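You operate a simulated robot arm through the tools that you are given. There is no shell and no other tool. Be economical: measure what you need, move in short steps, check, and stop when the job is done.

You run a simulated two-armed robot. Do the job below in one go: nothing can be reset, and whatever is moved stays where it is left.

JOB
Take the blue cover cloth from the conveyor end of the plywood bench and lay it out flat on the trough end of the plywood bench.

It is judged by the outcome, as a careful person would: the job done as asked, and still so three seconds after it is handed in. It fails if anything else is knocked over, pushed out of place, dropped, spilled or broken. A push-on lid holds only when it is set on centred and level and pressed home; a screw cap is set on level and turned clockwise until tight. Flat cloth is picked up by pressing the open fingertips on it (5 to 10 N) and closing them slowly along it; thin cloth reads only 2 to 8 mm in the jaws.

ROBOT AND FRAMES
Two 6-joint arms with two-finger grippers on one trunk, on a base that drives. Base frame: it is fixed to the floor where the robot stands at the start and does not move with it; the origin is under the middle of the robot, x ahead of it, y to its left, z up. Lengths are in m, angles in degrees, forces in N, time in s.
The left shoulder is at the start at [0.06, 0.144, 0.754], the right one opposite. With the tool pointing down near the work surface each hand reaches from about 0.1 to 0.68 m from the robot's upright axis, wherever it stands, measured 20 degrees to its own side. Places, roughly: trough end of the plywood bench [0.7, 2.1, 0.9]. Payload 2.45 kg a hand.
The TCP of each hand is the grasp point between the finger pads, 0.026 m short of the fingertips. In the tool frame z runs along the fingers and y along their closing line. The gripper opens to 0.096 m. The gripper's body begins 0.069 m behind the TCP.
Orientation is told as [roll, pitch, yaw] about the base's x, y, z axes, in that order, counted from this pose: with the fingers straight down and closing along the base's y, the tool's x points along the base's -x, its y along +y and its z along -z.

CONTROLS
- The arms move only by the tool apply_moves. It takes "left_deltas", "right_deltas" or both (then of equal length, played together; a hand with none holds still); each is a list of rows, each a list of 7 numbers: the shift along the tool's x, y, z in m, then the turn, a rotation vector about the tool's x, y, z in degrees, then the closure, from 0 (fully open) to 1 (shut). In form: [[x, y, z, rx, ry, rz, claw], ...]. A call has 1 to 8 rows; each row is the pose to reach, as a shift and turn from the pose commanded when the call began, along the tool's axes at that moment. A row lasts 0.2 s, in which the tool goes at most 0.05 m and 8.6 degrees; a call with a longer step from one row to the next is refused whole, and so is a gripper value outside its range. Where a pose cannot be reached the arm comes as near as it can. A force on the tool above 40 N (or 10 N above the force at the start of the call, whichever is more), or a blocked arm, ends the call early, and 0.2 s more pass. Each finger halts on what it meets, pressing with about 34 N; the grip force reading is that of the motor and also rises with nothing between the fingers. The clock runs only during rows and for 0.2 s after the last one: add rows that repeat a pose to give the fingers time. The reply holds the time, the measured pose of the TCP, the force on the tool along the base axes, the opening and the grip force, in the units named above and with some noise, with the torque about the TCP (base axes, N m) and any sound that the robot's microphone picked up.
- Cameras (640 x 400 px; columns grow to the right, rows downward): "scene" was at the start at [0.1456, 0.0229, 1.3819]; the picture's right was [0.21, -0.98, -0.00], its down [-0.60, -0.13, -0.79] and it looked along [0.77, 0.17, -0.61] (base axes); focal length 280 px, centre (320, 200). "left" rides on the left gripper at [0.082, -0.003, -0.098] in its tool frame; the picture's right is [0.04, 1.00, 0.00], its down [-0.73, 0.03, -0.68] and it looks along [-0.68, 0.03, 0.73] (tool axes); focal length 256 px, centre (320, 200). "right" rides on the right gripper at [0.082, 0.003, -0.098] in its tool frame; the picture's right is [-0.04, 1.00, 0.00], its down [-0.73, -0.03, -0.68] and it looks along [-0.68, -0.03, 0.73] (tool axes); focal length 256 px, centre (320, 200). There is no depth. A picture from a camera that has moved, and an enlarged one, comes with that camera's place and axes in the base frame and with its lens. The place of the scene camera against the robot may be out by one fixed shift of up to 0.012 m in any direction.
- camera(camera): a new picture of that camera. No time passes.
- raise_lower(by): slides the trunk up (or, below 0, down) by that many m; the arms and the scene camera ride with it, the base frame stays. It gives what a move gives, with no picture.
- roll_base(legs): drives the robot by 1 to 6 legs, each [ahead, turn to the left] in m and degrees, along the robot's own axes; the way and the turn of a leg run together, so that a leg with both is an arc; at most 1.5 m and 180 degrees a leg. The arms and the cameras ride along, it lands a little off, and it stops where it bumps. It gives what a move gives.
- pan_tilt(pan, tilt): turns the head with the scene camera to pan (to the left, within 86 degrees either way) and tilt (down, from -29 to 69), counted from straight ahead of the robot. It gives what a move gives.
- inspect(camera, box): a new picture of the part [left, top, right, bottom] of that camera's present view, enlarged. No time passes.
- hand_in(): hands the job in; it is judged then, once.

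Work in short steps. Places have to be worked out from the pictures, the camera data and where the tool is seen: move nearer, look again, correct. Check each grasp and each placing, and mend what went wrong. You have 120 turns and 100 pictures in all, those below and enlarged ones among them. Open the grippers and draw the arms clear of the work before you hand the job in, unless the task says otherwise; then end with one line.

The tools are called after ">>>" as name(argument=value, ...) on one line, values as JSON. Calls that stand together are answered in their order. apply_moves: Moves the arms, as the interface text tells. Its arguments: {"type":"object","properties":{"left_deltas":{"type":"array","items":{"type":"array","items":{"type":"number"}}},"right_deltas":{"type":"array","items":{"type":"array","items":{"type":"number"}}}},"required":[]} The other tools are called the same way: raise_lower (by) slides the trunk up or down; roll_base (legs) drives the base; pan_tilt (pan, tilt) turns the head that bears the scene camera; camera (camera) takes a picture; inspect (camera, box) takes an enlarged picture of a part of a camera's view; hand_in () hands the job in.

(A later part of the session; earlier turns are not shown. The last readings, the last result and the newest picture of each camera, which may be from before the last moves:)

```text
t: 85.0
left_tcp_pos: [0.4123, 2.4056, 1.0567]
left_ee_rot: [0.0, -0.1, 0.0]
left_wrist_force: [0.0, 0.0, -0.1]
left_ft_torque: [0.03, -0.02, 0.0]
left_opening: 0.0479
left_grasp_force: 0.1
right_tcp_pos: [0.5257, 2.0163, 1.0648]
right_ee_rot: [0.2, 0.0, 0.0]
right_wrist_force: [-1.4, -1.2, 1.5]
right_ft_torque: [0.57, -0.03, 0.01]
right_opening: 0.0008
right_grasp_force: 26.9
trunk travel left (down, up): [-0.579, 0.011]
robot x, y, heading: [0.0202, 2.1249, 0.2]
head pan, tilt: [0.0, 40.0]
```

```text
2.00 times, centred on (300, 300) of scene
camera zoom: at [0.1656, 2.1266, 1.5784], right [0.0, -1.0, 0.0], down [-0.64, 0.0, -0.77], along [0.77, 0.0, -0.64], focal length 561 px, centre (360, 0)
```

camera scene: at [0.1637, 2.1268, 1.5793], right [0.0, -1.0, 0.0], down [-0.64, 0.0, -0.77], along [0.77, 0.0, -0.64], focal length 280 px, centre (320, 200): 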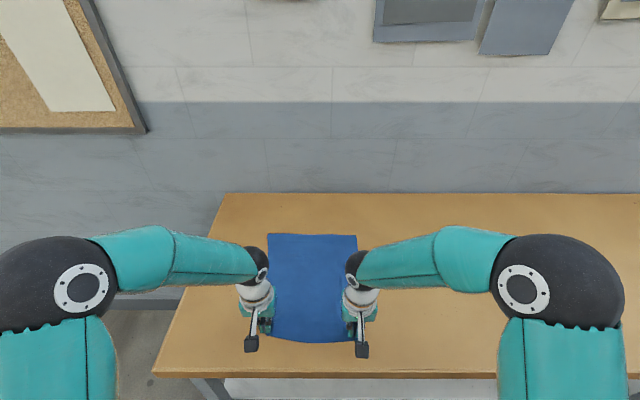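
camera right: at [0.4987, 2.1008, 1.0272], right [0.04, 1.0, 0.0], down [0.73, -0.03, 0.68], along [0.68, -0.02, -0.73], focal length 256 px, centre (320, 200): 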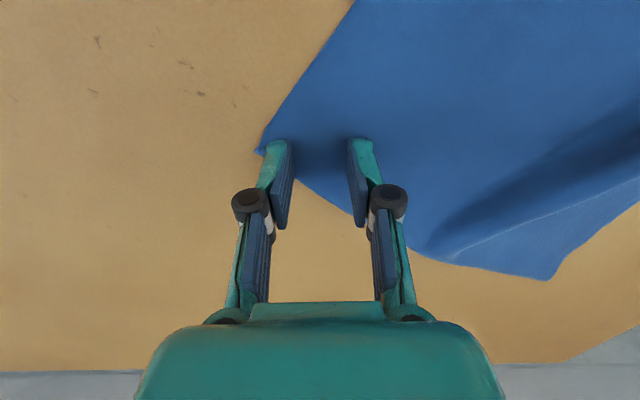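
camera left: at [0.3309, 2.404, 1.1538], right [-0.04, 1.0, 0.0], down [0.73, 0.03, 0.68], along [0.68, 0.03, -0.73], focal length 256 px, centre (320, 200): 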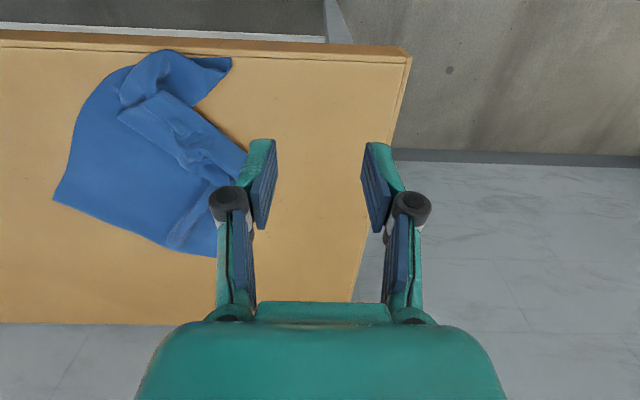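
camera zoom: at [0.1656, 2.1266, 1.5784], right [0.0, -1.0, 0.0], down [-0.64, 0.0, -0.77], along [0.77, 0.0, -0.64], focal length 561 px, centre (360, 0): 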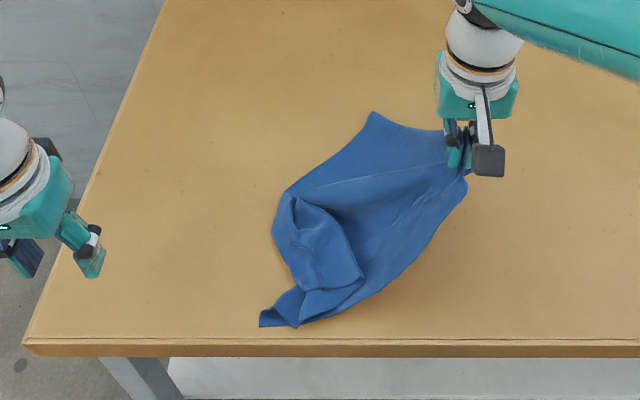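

The corner is held. I lift it high so the tangle falls out as the cloth hangs from this one corner.

>>> apply_moves(right_deltas=[[0.004, 0.015, -0.038, 0, 0, 0, 1], [0.008, 0.03, -0.076, 0, 0, 0, 1], [0.012, 0.045, -0.114, 0, 0, 0, 1], [0.016, 0.06, -0.152, 0, 0, 0, 1], [0.02, 0.075, -0.19, 0, 0, 0, 1], [0.024, 0.09, -0.228, 0, 0, 0, 1], [0.028, 0.1, -0.265, 0, 0, 0, 1], [0.028, 0.1, -0.265, 0, 0, 0, 1]])

>>> camera(camera="scene")

>>> camera(camera="left")

```text
t: 86.8
left_tcp_pos: [0.4129, 2.4067, 1.0557]
left_ee_rot: [0.0, -0.1, -0.1]
left_wrist_force: [-0.2, 0.8, 0.1]
left_ft_torque: [0.01, -0.01, 0.0]
left_opening: 0.0481
left_grasp_force: 0.1
right_tcp_pos: [0.4852, 2.1075, 1.3057]
right_ee_rot: [0.2, -0.1, 0.1]
right_wrist_force: [-0.5, -0.3, 0.0]
right_ft_torque: [-0.01, 0.04, -0.02]
right_opening: 0.0003
right_grasp_force: 28.4
right hand out of reach, approached as far as the arm can: row 7, 8
trunk travel left (down, up): [-0.579, 0.011]
robot x, y, heading: [0.0189, 2.1243, 0.2]
head pan, tilt: [0.0, 40.0]
```

```text
40 pictures are left
camera scene: at [0.1673, 2.1275, 1.5782], right [0.0, -1.0, 0.0], down [-0.64, 0.0, -0.77], along [0.77, 0.0, -0.64], focal length 280 px, centre (320, 200)
```

scene: 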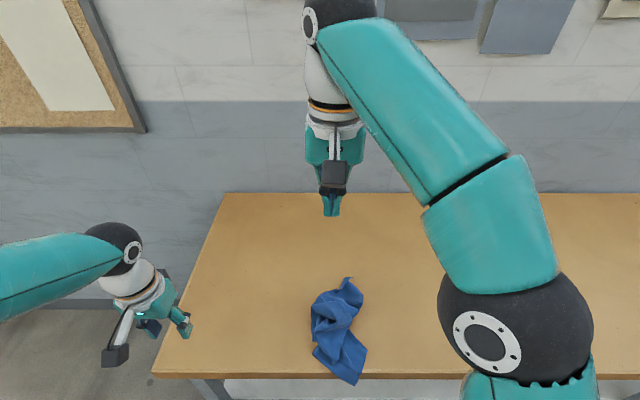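

```text
39 pictures are left
camera left: at [0.3325, 2.4031, 1.1535], right [-0.04, 1.0, 0.0], down [0.73, 0.03, 0.68], along [0.68, 0.03, -0.73], focal length 256 px, centre (320, 200)
```

left: 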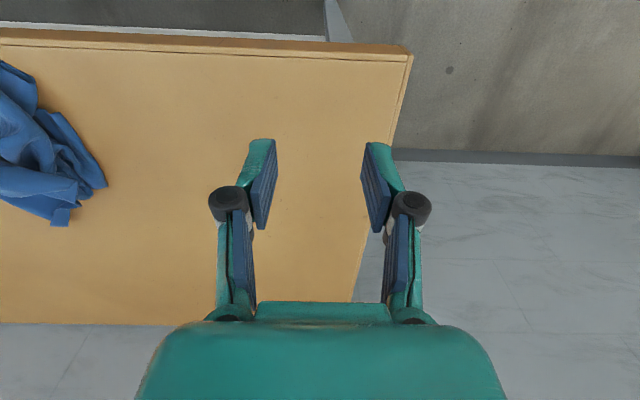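

It slipped out (the pinch read under 1 mm) and fell as a heap, still on the bench. I park the right hand and look closely at the heap.

>>> apply_moves(right_deltas=[[0.01, -0.045, 0.01, 0, 0, 0, 0.8], [0.02, -0.09, 0.02, 0, 0, 0, 0.6], [0.03, -0.13, 0.04, 0, 0, 0, 0.5], [0.03, -0.14, 0.08, 0, 0, 0, 0.5], [0.03, -0.14, 0.12, 0, 0, 0, 0.5]])

>>> inspect(camera="scene", box=[280, 260, 400, 400])

>>> camera(camera="right")

```text
t: 88.0
left_tcp_pos: [0.4111, 2.4063, 1.0571]
left_ee_rot: [0.0, -0.2, 0.0]
left_wrist_force: [-1.1, 0.0, 0.0]
left_ft_torque: [0.01, -0.01, 0.0]
left_opening: 0.0481
left_grasp_force: 0.0
right_tcp_pos: [0.4506, 1.9659, 1.1861]
right_ee_rot: [0.2, -0.1, 0.0]
right_wrist_force: [0.4, 0.5, 0.8]
right_ft_torque: [0.0, -0.02, -0.03]
right_opening: 0.0483
right_grasp_force: 0.0
trunk travel left (down, up): [-0.579, 0.011]
robot x, y, heading: [0.0192, 2.1268, 0.1]
head pan, tilt: [0.0, 40.0]
```

```text
2.86 times, centred on (340, 330) of scene
camera zoom: at [0.166, 2.1263, 1.5784], right [0.0, -1.0, 0.0], down [-0.64, 0.0, -0.77], along [0.77, 0.0, -0.64], focal length 802 px, centre (263, -171)
```

zoom: 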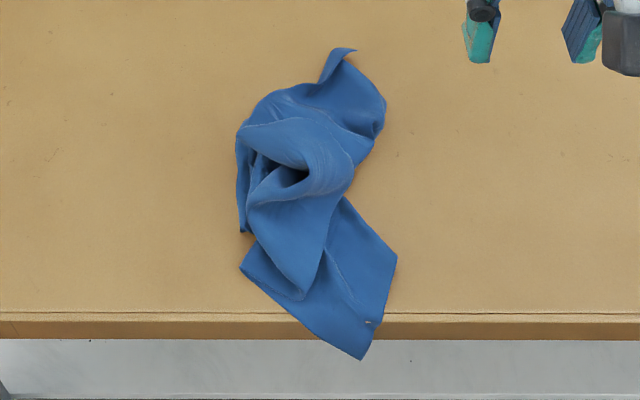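

```text
37 pictures are left
camera right: at [0.3687, 1.968, 1.2838], right [0.04, 1.0, 0.0], down [0.73, -0.03, 0.68], along [0.68, -0.02, -0.73], focal length 256 px, centre (320, 200)
```

right: 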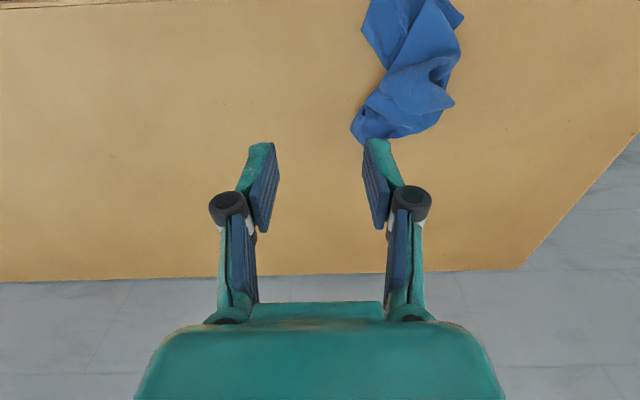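

A single-layer corner is at the front edge; I pinch it a little inboard at about (0.412, 2.06) with the wider opening used at first.

>>> apply_moves(right_deltas=[[0.01, 0.03, 0.035, 0, 0, 0, 0.54], [0.02, 0.06, 0.07, 0, 0, 0, 0.54], [0.03, 0.085, 0.105, 0, 0, 0, 0.54], [0.038, 0.094, 0.14, 0, 0, 0, 0.54], [0.038, 0.094, 0.18, 0, 0, 0, 0.54], [0.038, 0.094, 0.22, 0, 0, 0, 0.54], [0.038, 0.094, 0.245, 0, 0, 0, 0.54]])

>>> camera(camera="right")

```text
t: 89.6
left_tcp_pos: [0.4123, 2.4076, 1.0552]
left_ee_rot: [0.0, 0.0, -0.1]
left_wrist_force: [-0.4, 0.2, 0.2]
left_ft_torque: [0.0, 0.02, 0.0]
left_opening: 0.048
left_grasp_force: 0.1
right_tcp_pos: [0.4171, 2.0617, 0.941]
right_ee_rot: [0.3, 0.0, -0.1]
right_wrist_force: [0.6, -0.3, 0.5]
right_ft_torque: [-0.01, 0.0, 0.01]
right_opening: 0.0442
right_grasp_force: 0.0
trunk travel left (down, up): [-0.579, 0.011]
robot x, y, heading: [0.0202, 2.1236, 0.4]
head pan, tilt: [0.0, 40.0]
```

```text
36 pictures are left
camera right: at [0.3353, 2.0628, 1.0397], right [0.04, 1.0, 0.0], down [0.73, -0.03, 0.68], along [0.68, -0.02, -0.73], focal length 256 px, centre (320, 200)
```

right: 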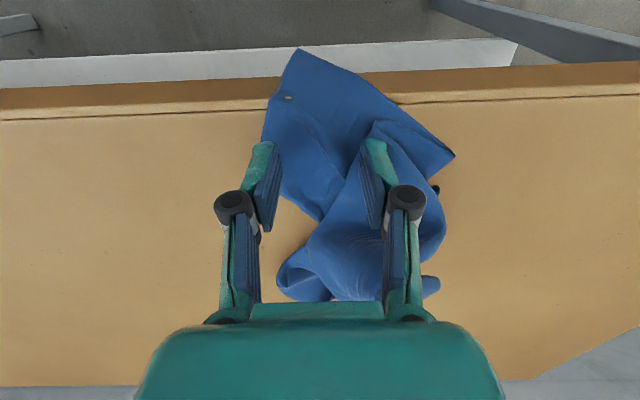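

I shift 1 cm toward the edge, then press and close over the single-layer part.

>>> apply_moves(right_deltas=[[0.012, -0.003, 0, 0, 0, 0, 0.58], [0.012, -0.003, 0.008, 0, 0, 0, 0.58], [0.012, -0.003, 0.012, 0, 0, 0, 0.58], [0.012, -0.003, 0.0145, 0, 0, 0, 0.58], [0.012, -0.003, 0.0155, 0, 0, 0, 0.58]])

>>> camera(camera="right")

```text
t: 90.8
left_tcp_pos: [0.4123, 2.4069, 1.0558]
left_ee_rot: [0.0, -0.2, 0.0]
left_wrist_force: [0.7, -0.1, -0.9]
left_ft_torque: [0.0, 0.01, 0.01]
left_opening: 0.0477
left_grasp_force: 0.1
right_tcp_pos: [0.4032, 2.0592, 0.9274]
right_ee_rot: [0.1, 0.0, 0.0]
right_wrist_force: [-1.0, -0.1, 8.5]
right_ft_torque: [-0.03, 0.03, -0.03]
right_opening: 0.0413
right_grasp_force: 0.1
trunk travel left (down, up): [-0.579, 0.011]
robot x, y, heading: [0.0187, 2.1245, 0.1]
head pan, tilt: [0.0, 40.0]
```

```text
35 pictures are left
camera right: at [0.322, 2.0607, 1.0253], right [0.04, 1.0, 0.0], down [0.73, -0.03, 0.68], along [0.68, -0.02, -0.73], focal length 256 px, centre (320, 200)
```

right: 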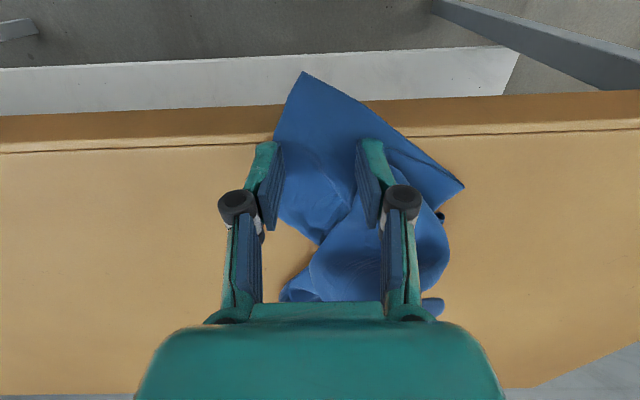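

Pressing 8.5 N with both tips on cloth. Close slowly.

>>> apply_moves(right_deltas=[[0, 0, 0, 0, 0, 0, 0.64], [0, 0, 0, 0, 0, 0, 0.69], [0, 0, 0, 0, 0, 0, 0.74], [0, 0, 0, 0, 0, 0, 0.79], [0, 0, 0, 0, 0, 0, 0.84], [0, 0, 0, 0, 0, 0, 0.89], [0, 0, 0, 0, 0, 0, 0.94], [0, 0, 0, 0, 0, 0, 1]])

>>> apply_moves(right_deltas=[[0, 0, 0, 0, 0, 0, 1], [0, 0, 0, 0, 0, 0, 1], [-0.01, 0, -0.03, 0, 0, 0, 1], [-0.02, 0, -0.06, 0, 0, 0, 1], [-0.03, 0, -0.09, 0, 0, 0, 1], [-0.04, 0, -0.12, 0, 0, 0, 1]])

>>> camera(camera="right")

```text
t: 92.6
left_tcp_pos: [0.4114, 2.4054, 1.0568]
left_ee_rot: [0.0, -0.2, 0.1]
left_wrist_force: [0.4, 0.0, -0.3]
left_ft_torque: [0.04, 0.02, 0.02]
left_opening: 0.0481
left_grasp_force: 0.0
right_tcp_pos: [0.4041, 2.059, 0.9271]
right_ee_rot: [0.2, -0.1, 0.0]
right_wrist_force: [0.7, 0.8, 23.8]
right_ft_torque: [0.04, -0.07, -0.02]
right_opening: 0.0024
right_grasp_force: 31.2
trunk travel left (down, up): [-0.579, 0.011]
robot x, y, heading: [0.0239, 2.1248, 0.3]
head pan, tilt: [0.0, 40.0]
```

```text
t: 94.0
left_tcp_pos: [0.41, 2.4056, 1.0563]
left_ee_rot: [0.0, -0.2, 0.0]
left_wrist_force: [-0.4, -0.4, 0.1]
left_ft_torque: [0.05, -0.01, -0.01]
left_opening: 0.0479
left_grasp_force: 0.1
right_tcp_pos: [0.4431, 2.0594, 1.0468]
right_ee_rot: [0.1, 0.0, 0.1]
right_wrist_force: [0.0, 0.6, 0.9]
right_ft_torque: [0.14, 0.02, 0.0]
right_opening: 0.003
right_grasp_force: 36.7
trunk travel left (down, up): [-0.579, 0.011]
robot x, y, heading: [0.0218, 2.1242, 0.4]
head pan, tilt: [0.0, 40.0]
```

```text
34 pictures are left
camera right: at [0.3614, 2.0616, 1.1455], right [0.04, 1.0, 0.0], down [0.73, -0.03, 0.68], along [0.68, -0.02, -0.73], focal length 256 px, centre (320, 200)
```

right: 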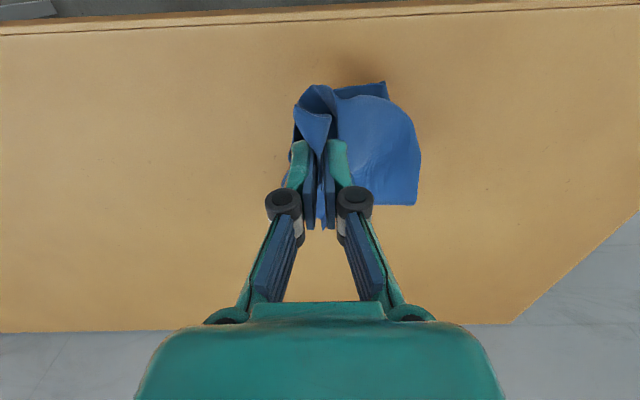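

Good grip (3 mm). I lift high to let it hang out and look.

>>> apply_moves(right_deltas=[[0, 0.005, -0.04, 0, 0, 0, 1], [0, 0.01, -0.08, 0, 0, 0, 1], [0, 0.015, -0.12, 0, 0, 0, 1], [0, 0.02, -0.16, 0, 0, 0, 1], [0, 0.025, -0.2, 0, 0, 0, 1], [0, 0.03, -0.24, 0, 0, 0, 1], [0, 0.03, -0.27, 0, 0, 0, 1], [0, 0.03, -0.27, 0, 0, 0, 1]])

>>> camera(camera="scene")

>>> camera(camera="left")

```text
t: 95.8
left_tcp_pos: [0.4111, 2.4069, 1.056]
left_ee_rot: [0.0, -0.2, -0.1]
left_wrist_force: [0.0, 0.8, 0.6]
left_ft_torque: [-0.04, 0.0, -0.01]
left_opening: 0.0483
left_grasp_force: 0.0
right_tcp_pos: [0.4432, 2.0877, 1.3158]
right_ee_rot: [0.2, -0.1, 0.1]
right_wrist_force: [0.5, -0.1, -0.6]
right_ft_torque: [0.0, -0.02, -0.01]
right_opening: 0.0046
right_grasp_force: 39.3
trunk travel left (down, up): [-0.579, 0.011]
robot x, y, heading: [0.0205, 2.1235, 0.2]
head pan, tilt: [0.0, 40.0]
```

```text
33 pictures are left
camera scene: at [0.1657, 2.1268, 1.5784], right [0.0, -1.0, 0.0], down [-0.64, 0.0, -0.77], along [0.77, 0.0, -0.64], focal length 280 px, centre (320, 200)
```

scene: 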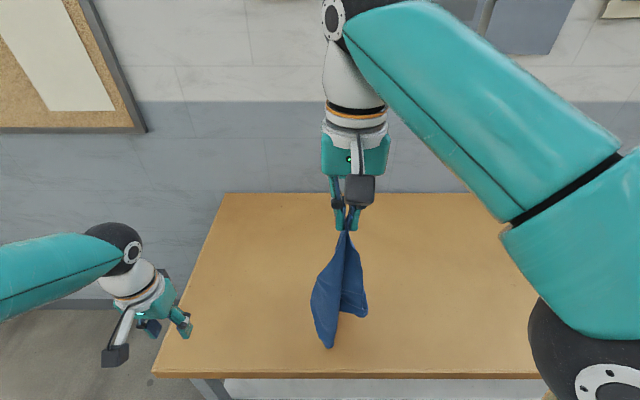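

```text
32 pictures are left
camera left: at [0.3313, 2.4026, 1.154], right [-0.04, 1.0, 0.0], down [0.73, 0.03, 0.68], along [0.68, 0.03, -0.73], focal length 256 px, centre (320, 200)
```

left: 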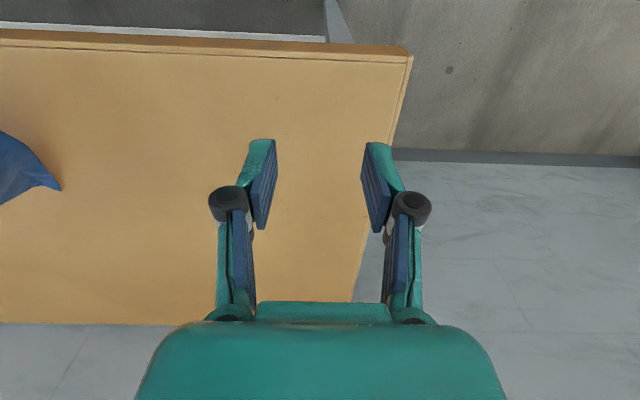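

The cloth hangs cleanly from one corner. I lay it down trailing toward the left by moving diagonally down and to the right.

>>> apply_moves(right_deltas=[[0, 0, 0.03, 0, 0, 0, 1], [0, -0.025, 0.055, 0, 0, 0, 1], [0, -0.05, 0.08, 0, 0, 0, 1], [0, -0.075, 0.105, 0, 0, 0, 1], [0, -0.1, 0.13, 0, 0, 0, 1], [0, -0.125, 0.155, 0, 0, 0, 1], [0, -0.15, 0.18, 0, 0, 0, 1], [0, -0.175, 0.205, 0, 0, 0, 1]])

>>> apply_moves(right_deltas=[[0, -0.025, 0.025, 0, 0, 0, 1], [0, -0.055, 0.055, 0, 0, 0, 1], [0, -0.085, 0.085, 0, 0, 0, 1], [0, -0.115, 0.115, 0, 0, 0, 1], [0, -0.145, 0.145, 0, 0, 0, 1], [0, -0.175, 0.165, 0, 0, 0, 1]])

>>> camera(camera="scene")

>>> inspect(camera="scene", box=[280, 230, 460, 390])

```text
t: 97.6
left_tcp_pos: [0.412, 2.4056, 1.0576]
left_ee_rot: [0.1, -0.3, 0.0]
left_wrist_force: [0.3, -1.2, 0.4]
left_ft_torque: [0.05, 0.0, -0.01]
left_opening: 0.0478
left_grasp_force: 0.0
right_tcp_pos: [0.4452, 1.9135, 1.1126]
right_ee_rot: [0.2, -0.1, 0.1]
right_wrist_force: [-0.2, 0.4, 2.7]
right_ft_torque: [0.05, 0.0, -0.02]
right_opening: 0.0012
right_grasp_force: 31.3
trunk travel left (down, up): [-0.579, 0.011]
robot x, y, heading: [0.0212, 2.1264, 0.2]
head pan, tilt: [0.0, 40.0]
```

```text
t: 99.0
left_tcp_pos: [0.4128, 2.407, 1.0571]
left_ee_rot: [0.1, -0.2, -0.1]
left_wrist_force: [-0.2, 0.8, 0.0]
left_ft_torque: [0.01, 0.02, -0.01]
left_opening: 0.0482
left_grasp_force: 0.0
right_tcp_pos: [0.4455, 1.7375, 0.9464]
right_ee_rot: [0.2, 0.0, 0.0]
right_wrist_force: [-0.5, -2.1, 1.3]
right_ft_torque: [0.05, 0.02, 0.03]
right_opening: 0.0029
right_grasp_force: 36.3
trunk travel left (down, up): [-0.579, 0.011]
robot x, y, heading: [0.0177, 2.1204, 0.2]
head pan, tilt: [0.0, 40.0]
```

```text
31 pictures are left
camera scene: at [0.1662, 2.1261, 1.5784], right [0.0, -1.0, 0.0], down [-0.64, 0.0, -0.77], along [0.77, 0.0, -0.64], focal length 280 px, centre (320, 200)
```

scene: 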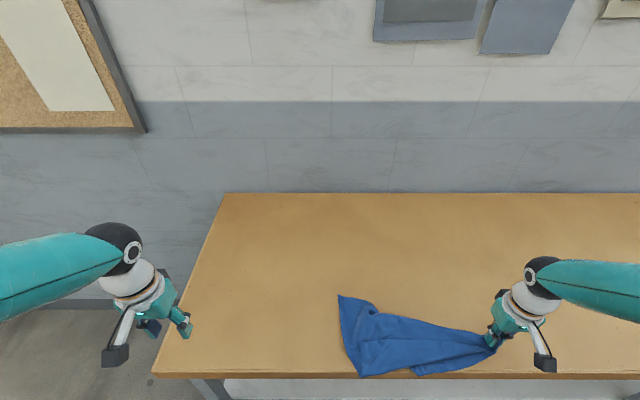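

```text
2.50 times, centred on (370, 310) of scene
camera zoom: at [0.1662, 2.1261, 1.5784], right [0.0, -1.0, 0.0], down [-0.64, 0.0, -0.77], along [0.77, 0.0, -0.64], focal length 701 px, centre (195, -75)
```

zoom: 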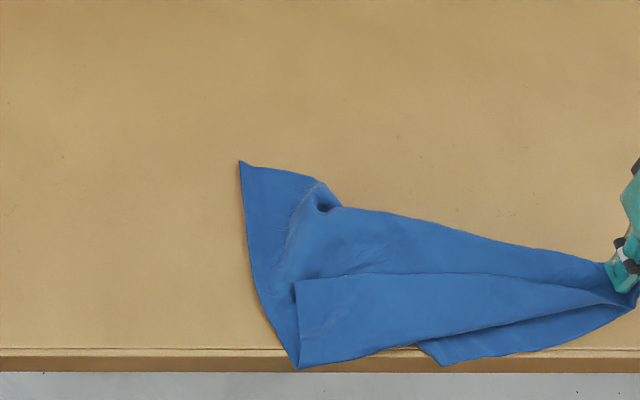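

Now it's legible: the free corner at about (0.583, 2.078) joins the held corner along the clean long edge. The left hand goes to that corner.

>>> apply_moves(left_deltas=[[-0.014, -0.045, 0, 0, 0, 0, 0.55], [-0.028, -0.09, 0, 0, 0, 0, 0.55], [-0.042, -0.135, 0, 0, 0, 0, 0.55], [-0.056, -0.18, 0, 0, 0, 0, 0.55], [-0.07, -0.225, 0, 0, 0, 0, 0.55], [-0.09, -0.27, 0, 0, 0, 0, 0.55], [-0.11, -0.313, 0, 0, 0, 0, 0.55], [-0.127, -0.34, 0.03, 0, 0, 0, 0.55]])

>>> apply_moves(left_deltas=[[-0.008, -0.012, 0.03, 0, 0, 0, 0.55], [-0.015, -0.023, 0.06, 0, 0, 0, 0.55], [-0.017, -0.025, 0.083, 0, 0, 0, 0.55]])

>>> camera(camera="left")

```text
t: 100.8
left_tcp_pos: [0.539, 2.0664, 1.0292]
left_ee_rot: [0.0, 0.0, 0.0]
left_wrist_force: [0.8, 0.0, 0.6]
left_ft_torque: [0.02, 0.03, 0.0]
left_opening: 0.0434
left_grasp_force: 0.0
right_tcp_pos: [0.4454, 1.7393, 0.9449]
right_ee_rot: [0.2, 0.1, -0.1]
right_wrist_force: [-0.5, 0.7, -0.4]
right_ft_torque: [-0.05, -0.01, -0.02]
right_opening: 0.0035
right_grasp_force: 30.4
trunk travel left (down, up): [-0.579, 0.011]
robot x, y, heading: [0.0192, 2.1203, 0.3]
head pan, tilt: [0.0, 40.0]
```

```text
t: 101.6
left_tcp_pos: [0.5552, 2.0406, 0.9429]
left_ee_rot: [0.0, -0.2, 0.0]
left_wrist_force: [-0.3, 0.3, 0.2]
left_ft_torque: [0.01, 0.0, -0.03]
left_opening: 0.0431
left_grasp_force: 0.0
right_tcp_pos: [0.4451, 1.7392, 0.9444]
right_ee_rot: [0.3, 0.0, 0.1]
right_wrist_force: [1.1, -0.8, -1.1]
right_ft_torque: [0.0, 0.03, 0.01]
right_opening: 0.0038
right_grasp_force: 37.6
trunk travel left (down, up): [-0.579, 0.011]
robot x, y, heading: [0.0198, 2.121, 0.3]
head pan, tilt: [0.0, 40.0]
```

```text
29 pictures are left
camera left: at [0.4747, 2.0375, 1.0411], right [-0.04, 1.0, 0.0], down [0.73, 0.03, 0.68], along [0.68, 0.03, -0.73], focal length 256 px, centre (320, 200)
```

left: 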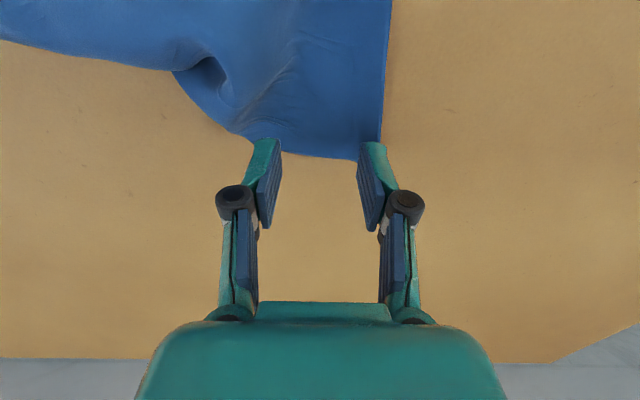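

The corner sits at about (0.56–0.57, 2.07). I move 1.2 cm toward me and press.

>>> apply_moves(left_deltas=[[0.013, 0.003, 0, 0, 0, 0, 0.55], [0.013, 0.003, 0.008, 0, 0, 0, 0.55], [0.013, 0.003, 0.013, 0, 0, 0, 0.55], [0.013, 0.003, 0.016, 0, 0, 0, 0.55], [0.013, 0.003, 0.018, 0, 0, 0, 0.55]])

>>> camera(camera="left")

```text
t: 102.8
left_tcp_pos: [0.5417, 2.0424, 0.9275]
left_ee_rot: [0.0, -0.3, 0.0]
left_wrist_force: [0.4, -0.3, 4.5]
left_ft_torque: [0.05, -0.03, 0.01]
left_opening: 0.0432
left_grasp_force: 0.1
right_tcp_pos: [0.4432, 1.7381, 0.9455]
right_ee_rot: [0.2, -0.1, 0.0]
right_wrist_force: [0.2, 0.9, -1.1]
right_ft_torque: [0.01, 0.0, -0.03]
right_opening: 0.0054
right_grasp_force: 32.8
trunk travel left (down, up): [-0.579, 0.011]
robot x, y, heading: [0.0217, 2.1228, 0.2]
head pan, tilt: [0.0, 40.0]
```

```text
28 pictures are left
camera left: at [0.4614, 2.0402, 1.0243], right [-0.04, 1.0, 0.0], down [0.73, 0.03, 0.68], along [0.68, 0.03, -0.73], focal length 256 px, centre (320, 200)
```

left: 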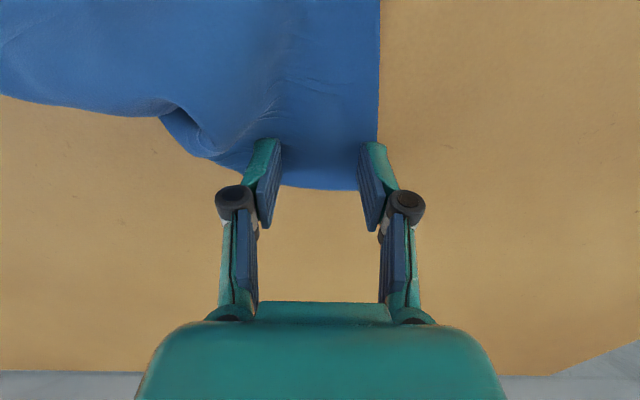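

Both tips are on cloth, 4.5 N. I press 1 mm more, close slowly and check.

>>> apply_moves(left_deltas=[[0.003, 0, 0.001, 0, 0, 0, 0.6], [0.003, 0, 0.001, 0, 0, 0, 0.66], [0.003, 0, 0.001, 0, 0, 0, 0.72], [0.003, 0, 0.001, 0, 0, 0, 0.78], [0.003, 0, 0.001, 0, 0, 0, 0.84], [0.003, 0, 0.001, 0, 0, 0, 0.9], [0.003, 0, 0.001, 0, 0, 0, 0.96], [0.003, 0, 0.001, 0, 0, 0, 1]])

>>> apply_moves(left_deltas=[[0, 0, 0, 0, 0, 0, 1], [0, 0, 0, 0, 0, 0, 1], [0, 0, -0.015, 0, 0, 0, 1], [0, 0, -0.03, 0, 0, 0, 1]])

>>> camera(camera="left")

```text
t: 104.6
left_tcp_pos: [0.5384, 2.0439, 0.927]
left_ee_rot: [-0.1, -0.4, -0.1]
left_wrist_force: [-0.1, -1.9, 33.1]
left_ft_torque: [-0.27, -0.07, -0.02]
left_opening: 0.0022
left_grasp_force: 30.4
right_tcp_pos: [0.4439, 1.7384, 0.9453]
right_ee_rot: [0.2, -0.2, -0.1]
right_wrist_force: [-0.4, 0.6, 1.1]
right_ft_torque: [0.04, -0.06, 0.01]
right_opening: 0.0036
right_grasp_force: 30.6
trunk travel left (down, up): [-0.579, 0.011]
robot x, y, heading: [0.0174, 2.1244, 0.3]
head pan, tilt: [0.0, 40.0]
```

```text
t: 105.6
left_tcp_pos: [0.537, 2.0437, 0.9538]
left_ee_rot: [0.1, -0.2, 0.0]
left_wrist_force: [-0.4, 0.2, 5.3]
left_ft_torque: [-0.08, -0.1, 0.01]
left_opening: 0.005
left_grasp_force: 31.0
right_tcp_pos: [0.4451, 1.7392, 0.9452]
right_ee_rot: [0.2, -0.2, 0.0]
right_wrist_force: [0.4, 0.0, -0.2]
right_ft_torque: [0.01, 0.01, -0.01]
right_opening: 0.0046
right_grasp_force: 29.1
trunk travel left (down, up): [-0.579, 0.011]
robot x, y, heading: [0.0187, 2.1251, 0.1]
head pan, tilt: [0.0, 40.0]
```

```text
27 pictures are left
camera left: at [0.4568, 2.0405, 1.0521], right [-0.04, 1.0, 0.0], down [0.73, 0.03, 0.68], along [0.68, 0.03, -0.73], focal length 256 px, centre (320, 200)
```

left: 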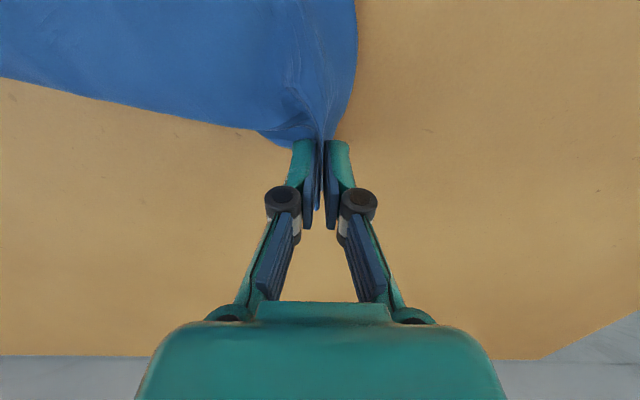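

Both corners are gripped (about 4 mm). I lift both together, shifting back toward my centre line.

>>> apply_moves(left_deltas=[[0.005, 0, -0.03, 0, 0, 0, 1], [0.015, 0.01, -0.065, 0, 0, 0, 1], [0.03, 0.03, -0.1, 0, 0, 0, 1], [0.045, 0.05, -0.135, 0, 0, 0, 1], [0.06, 0.07, -0.17, 0, 0, 0, 1], [0.075, 0.09, -0.205, 0, 0, 0, 1]], right_deltas=[[0, 0.002, -0.035, 0, 0, 0, 1], [0.003, 0.012, -0.072, 0, 0, 0, 1], [0.006, 0.03, -0.108, 0, 0, 0, 1], [0.009, 0.05, -0.144, 0, 0, 0, 1], [0.012, 0.069, -0.18, 0, 0, 0, 1], [0.015, 0.088, -0.214, 0, 0, 0, 1]])

>>> camera(camera="scene")

```text
t: 107.0
left_tcp_pos: [0.4618, 2.1353, 1.1599]
left_ee_rot: [0.0, -0.1, 0.0]
left_wrist_force: [0.1, -0.7, 0.5]
left_ft_torque: [-0.04, 0.04, -0.03]
left_opening: 0.0023
left_grasp_force: 29.3
right_tcp_pos: [0.4307, 1.828, 1.1599]
right_ee_rot: [0.2, -0.1, 0.0]
right_wrist_force: [-0.8, 0.0, 5.2]
right_ft_torque: [-0.02, -0.05, 0.02]
right_opening: 0.0045
right_grasp_force: 31.5
trunk travel left (down, up): [-0.579, 0.011]
robot x, y, heading: [0.0219, 2.1218, 0.2]
head pan, tilt: [0.0, 40.0]
```

```text
26 pictures are left
camera scene: at [0.1641, 2.1278, 1.5786], right [0.0, -1.0, 0.0], down [-0.64, 0.0, -0.77], along [0.77, 0.0, -0.64], focal length 280 px, centre (320, 200)
```

scene: 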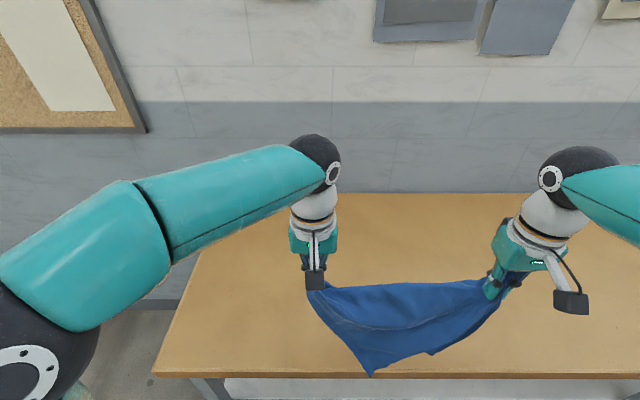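

The long edge spans the hands nicely. I continue raising and centring.

>>> apply_moves(left_deltas=[[0.005, 0.024, -0.024, 0, 0, 0, 1], [0.01, 0.048, -0.048, 0, 0, 0, 1], [0.015, 0.072, -0.072, 0, 0, 0, 1], [0.02, 0.096, -0.096, 0, 0, 0, 1], [0.026, 0.12, -0.12, 0, 0, 0, 1], [0.031, 0.142, -0.142, 0, 0, 0, 1]], right_deltas=[[0, 0.023, -0.024, 0, 0, 0, 1], [0, 0.046, -0.048, 0, 0, 0, 1], [0, 0.069, -0.072, 0, 0, 0, 1], [0, 0.092, -0.096, 0, 0, 0, 1], [0, 0.115, -0.12, 0, 0, 0, 1], [0, 0.136, -0.142, 0, 0, 0, 1]])

>>> camera(camera="scene")

```text
t: 108.4
left_tcp_pos: [0.4302, 2.2787, 1.3018]
left_ee_rot: [0.0, -0.3, 0.0]
left_wrist_force: [-0.2, -0.6, -1.7]
left_ft_torque: [-0.02, 0.02, -0.02]
left_opening: 0.0054
left_grasp_force: 34.6
right_tcp_pos: [0.4291, 1.9624, 1.3017]
right_ee_rot: [0.1, -0.1, -0.1]
right_wrist_force: [-1.4, 0.5, -1.7]
right_ft_torque: [-0.01, -0.01, 0.02]
right_opening: 0.0048
right_grasp_force: 38.6
trunk travel left (down, up): [-0.579, 0.011]
robot x, y, heading: [0.019, 2.1233, 0.2]
head pan, tilt: [0.0, 40.0]
```

```text
25 pictures are left
camera scene: at [0.1653, 2.128, 1.5784], right [0.0, -1.0, 0.0], down [-0.64, 0.0, -0.77], along [0.77, 0.0, -0.64], focal length 280 px, centre (320, 200)
```

scene: 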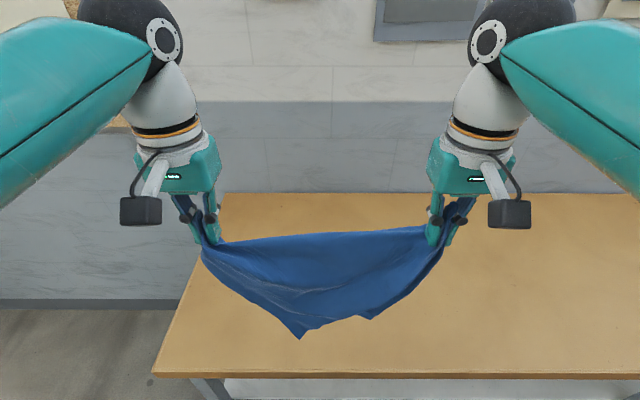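

The two free corners hang near the middle, so I actually hold diagonal corners. I'll lay it as a triangle with the free corners toward me (hands moving down and away), then swap the left hand to an adjacent corner.

>>> apply_moves(left_deltas=[[-0.01, 0, 0.03, 0, -3, 0, 1], [-0.025, 0, 0.06, 0, -6, 0, 1], [-0.05, 0, 0.09, 0, -10, 0, 1], [-0.075, 0, 0.12, 0, -14, 0, 1], [-0.1, 0, 0.15, 0, -18, 0, 1], [-0.125, 0, 0.18, 0, -22, 0, 1], [-0.15, 0, 0.21, 0, -26, 0, 1], [-0.175, 0, 0.24, 0, -30, 0, 1]], right_deltas=[[-0.01, 0, 0.03, 0, -3, 0, 1], [-0.025, 0, 0.06, 0, -6, 0, 1], [-0.05, 0, 0.09, 0, -10, 0, 1], [-0.075, 0, 0.12, 0, -14, 0, 1], [-0.1, 0, 0.15, 0, -18, 0, 1], [-0.125, 0, 0.18, 0, -22, 0, 1], [-0.15, 0, 0.21, 0, -26, 0, 1], [-0.175, 0, 0.24, 0, -30, 0, 1]])

>>> camera(camera="scene")

```text
t: 110.2
left_tcp_pos: [0.6092, 2.2749, 1.0608]
left_ee_rot: [0.0, -30.2, 0.0]
left_wrist_force: [-1.9, -0.1, 1.7]
left_ft_torque: [-0.02, -0.09, 0.02]
left_opening: 0.0011
left_grasp_force: 29.1
right_tcp_pos: [0.6077, 1.9625, 1.0578]
right_ee_rot: [0.2, -29.9, 0.0]
right_wrist_force: [0.4, 0.1, -0.5]
right_ft_torque: [0.11, 0.03, 0.07]
right_opening: 0.0032
right_grasp_force: 29.9
trunk travel left (down, up): [-0.579, 0.011]
robot x, y, heading: [0.0208, 2.127, 0.2]
head pan, tilt: [0.0, 40.0]
```

```text
24 pictures are left
camera scene: at [0.1686, 2.1267, 1.5781], right [0.0, -1.0, 0.0], down [-0.64, 0.0, -0.76], along [0.76, 0.0, -0.64], focal length 280 px, centre (320, 200)
```

scene: 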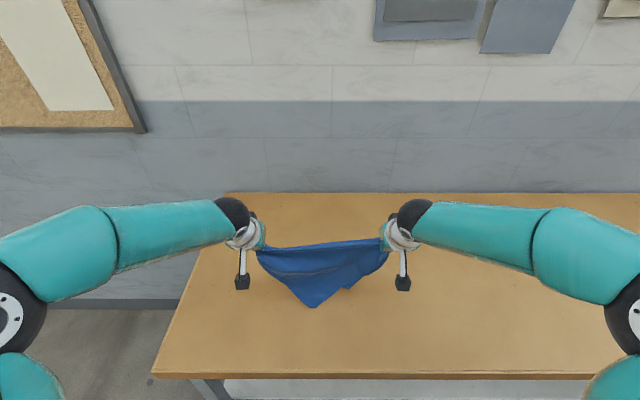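

The free corners touch at x≈0.55. I finish lowering while moving away.

>>> apply_moves(left_deltas=[[-0.001, 0, 0.024, 0, 0, 0, 1], [-0.003, 0, 0.048, 0, 0, 0, 1], [-0.004, 0, 0.072, 0, 0, 0, 1], [-0.006, 0, 0.096, 0, 0, 0, 1], [-0.008, 0, 0.12, 0, 0, 0, 1], [-0.009, 0, 0.144, 0, 0, 0, 1]], right_deltas=[[-0.001, 0, 0.024, 0, 0, 0, 1], [-0.003, 0, 0.048, 0, 0, 0, 1], [-0.004, 0, 0.072, 0, 0, 0, 1], [-0.006, 0, 0.096, 0, 0, 0, 1], [-0.008, 0, 0.12, 0, 0, 0, 1], [-0.009, 0, 0.144, 0, 0, 0, 1]])

>>> inspect(camera="scene", box=[220, 210, 420, 350])

```text
t: 111.6
left_tcp_pos: [0.6895, 2.2756, 0.9418]
left_ee_rot: [0.0, -30.0, 0.1]
left_wrist_force: [1.6, 0.1, -0.4]
left_ft_torque: [0.03, 0.04, -0.01]
left_opening: 0.0047
left_grasp_force: 36.3
right_tcp_pos: [0.6855, 1.9634, 0.9399]
right_ee_rot: [0.2, -30.0, 0.0]
right_wrist_force: [-0.3, 1.0, -2.7]
right_ft_torque: [0.1, -0.07, 0.07]
right_opening: 0.0034
right_grasp_force: 28.9
trunk travel left (down, up): [-0.579, 0.011]
robot x, y, heading: [0.0181, 2.1218, 0.3]
head pan, tilt: [0.0, 40.0]
```

```text
2.86 times, centred on (320, 280) of scene
camera zoom: at [0.1679, 2.1268, 1.5782], right [0.0, -1.0, 0.0], down [-0.64, 0.0, -0.76], along [0.76, 0.0, -0.64], focal length 802 px, centre (320, -29)
```

zoom: 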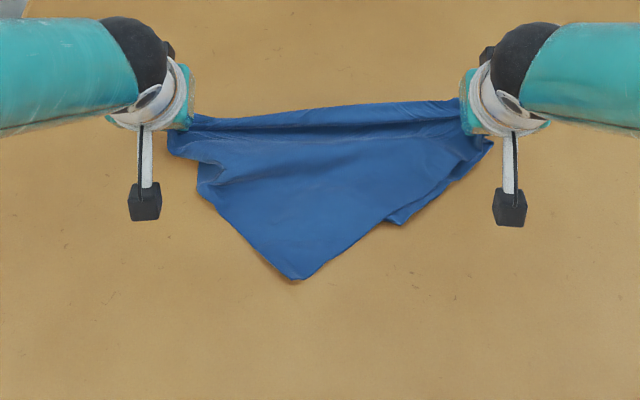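

The top-layer corner P at about (0.543, 2.148) joins the right-held corner along a clear edge. The left hand releases its corner, straightens up and goes to P.

>>> apply_moves(left_deltas=[[0, 0, 0, 0, 0, 0, 0.8], [0, 0, 0, 0, 0, 0, 0.55], [0, 0, 0, 0, 0, 0, 0.55], [-0.015, 0, -0.026, 0, 0, 0, 0.55], [-0.035, 0, -0.06, 0, 0, 0, 0.55], [-0.05, 0, -0.087, 0, 0, 0, 0.55]])

>>> apply_moves(left_deltas=[[0.019, -0.026, -0.011, 0, 6, 0, 0.56], [0.038, -0.052, -0.022, 0, 12, 0, 0.56], [0.057, -0.078, -0.033, 0, 18, 0, 0.56], [0.076, -0.104, -0.044, 0, 24, 0, 0.56], [0.095, -0.13, -0.055, 0, 30, 0, 0.56], [0.115, -0.13, -0.02, 0, 30, 0, 0.56], [0.13, -0.13, 0.006, 0, 30, 0, 0.56]])

>>> camera(camera="left")

```text
t: 113.0
left_tcp_pos: [0.6878, 2.2741, 1.0435]
left_ee_rot: [0.1, -30.2, 0.0]
left_wrist_force: [-0.5, -1.0, 0.4]
left_ft_torque: [-0.02, -0.04, 0.01]
left_opening: 0.0431
left_grasp_force: 0.0
right_tcp_pos: [0.6847, 1.9623, 0.9409]
right_ee_rot: [0.2, -30.1, -0.2]
right_wrist_force: [3.2, 0.5, -4.2]
right_ft_torque: [0.0, 0.08, -0.01]
right_opening: 0.0045
right_grasp_force: 28.5
trunk travel left (down, up): [-0.579, 0.011]
robot x, y, heading: [0.0205, 2.1225, 0.3]
head pan, tilt: [0.0, 40.0]
```

```text
t: 114.6
left_tcp_pos: [0.5782, 2.1442, 0.9713]
left_ee_rot: [0.0, -0.1, 0.0]
left_wrist_force: [-0.1, -0.2, 0.4]
left_ft_torque: [-0.02, 0.03, 0.01]
left_opening: 0.0422
left_grasp_force: 0.1
right_tcp_pos: [0.6846, 1.9631, 0.941]
right_ee_rot: [0.2, -30.0, -0.1]
right_wrist_force: [-0.7, 0.5, 1.6]
right_ft_torque: [-0.02, -0.08, -0.02]
right_opening: 0.0004
right_grasp_force: 27.9
trunk travel left (down, up): [-0.579, 0.011]
robot x, y, heading: [0.0168, 2.1206, 0.3]
head pan, tilt: [0.0, 40.0]
```

```text
22 pictures are left
camera left: at [0.4977, 2.1412, 1.0693], right [-0.04, 1.0, 0.0], down [0.73, 0.03, 0.68], along [0.68, 0.03, -0.73], focal length 256 px, centre (320, 200)
```

left: 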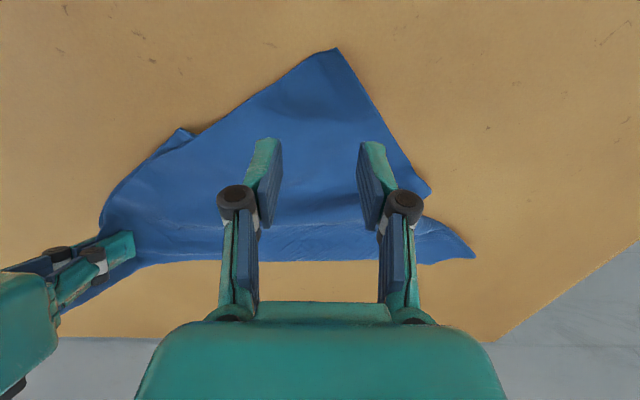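

P is at about (0.534, 2.152). I adjust 1 cm toward it and touch down.

>>> apply_moves(left_deltas=[[0.01, 0.003, 0.02, 0, 0, 0, 0.56], [0.01, 0.003, 0.036, 0, 0, 0, 0.56], [0.01, 0.003, 0.042, 0, 0, 0, 0.56], [0.01, 0.003, 0.045, 0, 0, 0, 0.56], [0.01, 0.003, 0.0465, 0, 0, 0, 0.56]])

>>> camera(camera="left")

```text
t: 115.8
left_tcp_pos: [0.57, 2.1482, 0.9257]
left_ee_rot: [-0.1, -0.4, 0.0]
left_wrist_force: [-1.1, 0.5, 14.3]
left_ft_torque: [0.01, 0.06, 0.0]
left_opening: 0.0428
left_grasp_force: 4.5
right_tcp_pos: [0.6834, 1.9626, 0.9417]
right_ee_rot: [0.2, -30.1, 0.1]
right_wrist_force: [-1.6, -0.8, 2.9]
right_ft_torque: [0.0, 0.0, -0.02]
right_opening: 0.0013
right_grasp_force: 32.5
trunk travel left (down, up): [-0.579, 0.011]
robot x, y, heading: [0.0199, 2.1258, 0.1]
head pan, tilt: [0.0, 40.0]
```

```text
21 pictures are left
camera left: at [0.4879, 2.1457, 1.024], right [-0.04, 1.0, 0.0], down [0.73, 0.03, 0.68], along [0.68, 0.03, -0.73], focal length 256 px, centre (320, 200)
```

left: 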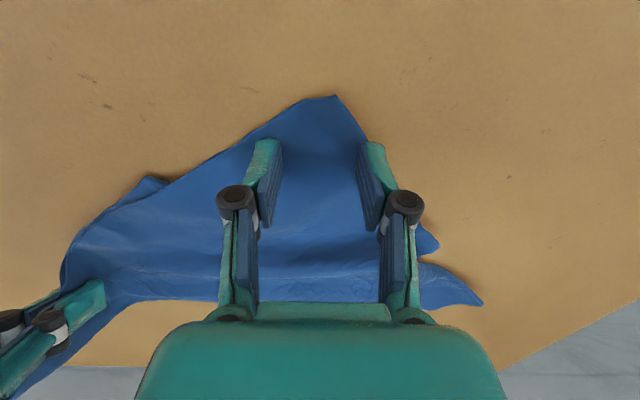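

Slightly strong; I ease off 1.5 mm and close slowly, then lift a little.

>>> apply_moves(left_deltas=[[0, 0, -0.0015, 0, 0, 0, 0.58], [0, 0, -0.0015, 0, 0, 0, 0.64], [0, 0, -0.0015, 0, 0, 0, 0.7], [0, 0, -0.0015, 0, 0, 0, 0.76], [0, 0, -0.0015, 0, 0, 0, 0.82], [0, 0, -0.0015, 0, 0, 0, 0.88], [0, 0, -0.0015, 0, 0, 0, 0.94], [0, 0, -0.0015, 0, 0, 0, 1]])

>>> apply_moves(left_deltas=[[0, 0, -0.001, 0, 0, 0, 1], [0, 0, -0.001, 0, 0, 0, 1], [0, 0, -0.015, 0, 0, 0, 1], [0, 0, -0.04, 0, 0, 0, 1]])

>>> camera(camera="left")

```text
t: 117.6
left_tcp_pos: [0.5686, 2.1491, 0.926]
left_ee_rot: [0.0, -0.1, 0.0]
left_wrist_force: [-0.5, -2.4, 15.6]
left_ft_torque: [-0.02, 0.16, -0.02]
left_opening: 0.0029
left_grasp_force: 37.1
right_tcp_pos: [0.6822, 1.9624, 0.9423]
right_ee_rot: [0.2, -30.1, -0.1]
right_wrist_force: [0.0, 0.3, 2.5]
right_ft_torque: [-0.06, 0.06, -0.06]
right_opening: 0.0028
right_grasp_force: 36.0
trunk travel left (down, up): [-0.579, 0.011]
robot x, y, heading: [0.0182, 2.1239, -0.0]
head pan, tilt: [0.0, 40.0]
```

```text
t: 118.6
left_tcp_pos: [0.5666, 2.1483, 0.9656]
left_ee_rot: [0.0, 0.0, -0.1]
left_wrist_force: [1.3, -1.0, -0.4]
left_ft_torque: [-0.01, 0.0, 0.0]
left_opening: 0.0034
left_grasp_force: 29.8
right_tcp_pos: [0.6837, 1.9631, 0.94]
right_ee_rot: [0.2, -30.1, 0.0]
right_wrist_force: [1.0, 0.4, 0.2]
right_ft_torque: [-0.03, 0.02, -0.02]
right_opening: 0.0054
right_grasp_force: 35.9
trunk travel left (down, up): [-0.579, 0.011]
robot x, y, heading: [0.0213, 2.1219, 0.2]
head pan, tilt: [0.0, 40.0]
```

```text
20 pictures are left
camera left: at [0.486, 2.1463, 1.0643], right [-0.04, 1.0, 0.0], down [0.73, 0.03, 0.68], along [0.68, 0.03, -0.73], focal length 256 px, centre (320, 200)
```

left: 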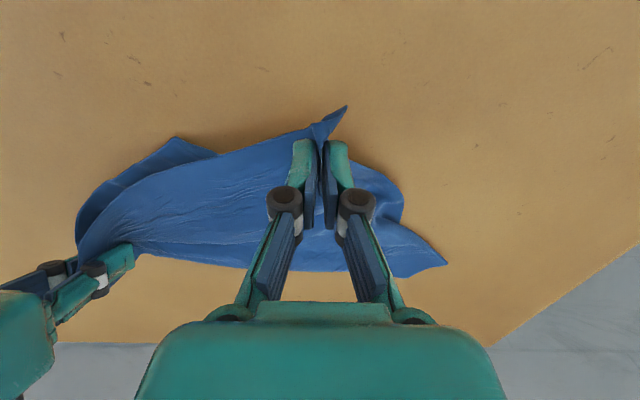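

Grip is 3 mm and the edge between the hands is clear. I lift both together.

>>> apply_moves(left_deltas=[[0.0087, 0.0076, -0.0345, 0, 0, 0, 1], [0.0174, 0.0152, -0.069, 0, 0, 0, 1], [0.0261, 0.0228, -0.1035, 0, 0, 0, 1], [0.0348, 0.0304, -0.138, 0, 0, 0, 1], [0.0435, 0.038, -0.1725, 0, 0, 0, 1]], right_deltas=[[-0.0008, 0.0042, -0.0422, 0, 0, 0, 1], [-0.0016, 0.0084, -0.0844, 0, 0, 0, 1], [-0.0024, 0.0126, -0.1266, 0, 0, 0, 1], [-0.0032, 0.0168, -0.1688, 0, 0, 0, 1], [-0.004, 0.021, -0.211, 0, 0, 0, 1]])

>>> apply_moves(left_deltas=[[0.0087, 0.0076, -0.0345, 0, 0, 0, 1], [0.0174, 0.0152, -0.069, 0, 0, 0, 1], [0.0261, 0.0228, -0.1035, 0, 0, 0, 1], [0.0348, 0.0304, -0.138, 0, 0, 0, 1], [0.0435, 0.038, -0.1725, 0, 0, 0, 1]], right_deltas=[[-0.0008, 0.0042, -0.0422, 0, 6, 0, 1], [-0.0016, 0.0084, -0.0844, 0, 12, 0, 1], [-0.0024, 0.0126, -0.1266, 0, 18, 0, 1], [-0.0032, 0.0168, -0.1688, 0, 24, 0, 1], [-0.004, 0.021, -0.211, 0, 30, 0, 1]])

>>> camera(camera="scene")

```text
t: 119.8
left_tcp_pos: [0.523, 2.1856, 1.1403]
left_ee_rot: [0.0, -0.2, 0.0]
left_wrist_force: [-1.4, -0.4, 3.0]
left_ft_torque: [-0.02, -0.08, 0.03]
left_opening: 0.0043
left_grasp_force: 32.2
right_tcp_pos: [0.5822, 1.9836, 1.1278]
right_ee_rot: [0.1, -30.1, 0.0]
right_wrist_force: [-3.4, -0.5, 4.8]
right_ft_torque: [0.05, -0.04, 0.01]
right_opening: 0.0048
right_grasp_force: 31.2
trunk travel left (down, up): [-0.579, 0.011]
robot x, y, heading: [0.0184, 2.1244, 0.3]
head pan, tilt: [0.0, 40.0]
```

```text
t: 121.0
left_tcp_pos: [0.48, 2.2247, 1.3113]
left_ee_rot: [-0.1, -0.1, -0.2]
left_wrist_force: [-0.1, 0.6, 0.5]
left_ft_torque: [-0.03, -0.01, 0.0]
left_opening: 0.004
left_grasp_force: 30.1
right_tcp_pos: [0.482, 2.0068, 1.3114]
right_ee_rot: [0.1, 0.0, 0.2]
right_wrist_force: [0.5, 0.3, 3.5]
right_ft_torque: [-0.04, -0.01, 0.01]
right_opening: 0.0003
right_grasp_force: 28.3
trunk travel left (down, up): [-0.579, 0.011]
robot x, y, heading: [0.0183, 2.1223, 0.2]
head pan, tilt: [0.0, 40.0]
```

```text
19 pictures are left
camera scene: at [0.1662, 2.1275, 1.5783], right [0.0, -1.0, 0.0], down [-0.64, 0.0, -0.77], along [0.77, 0.0, -0.64], focal length 280 px, centre (320, 200)
```

scene: 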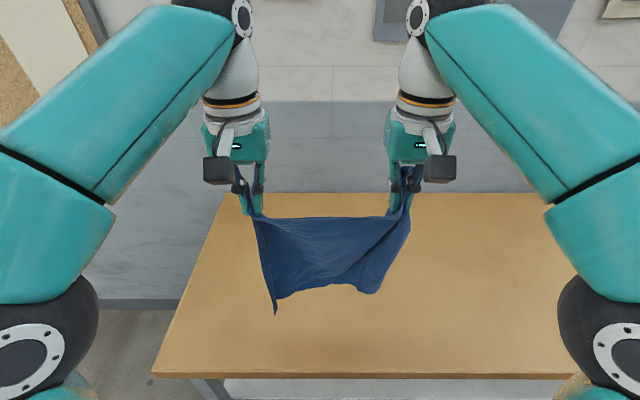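

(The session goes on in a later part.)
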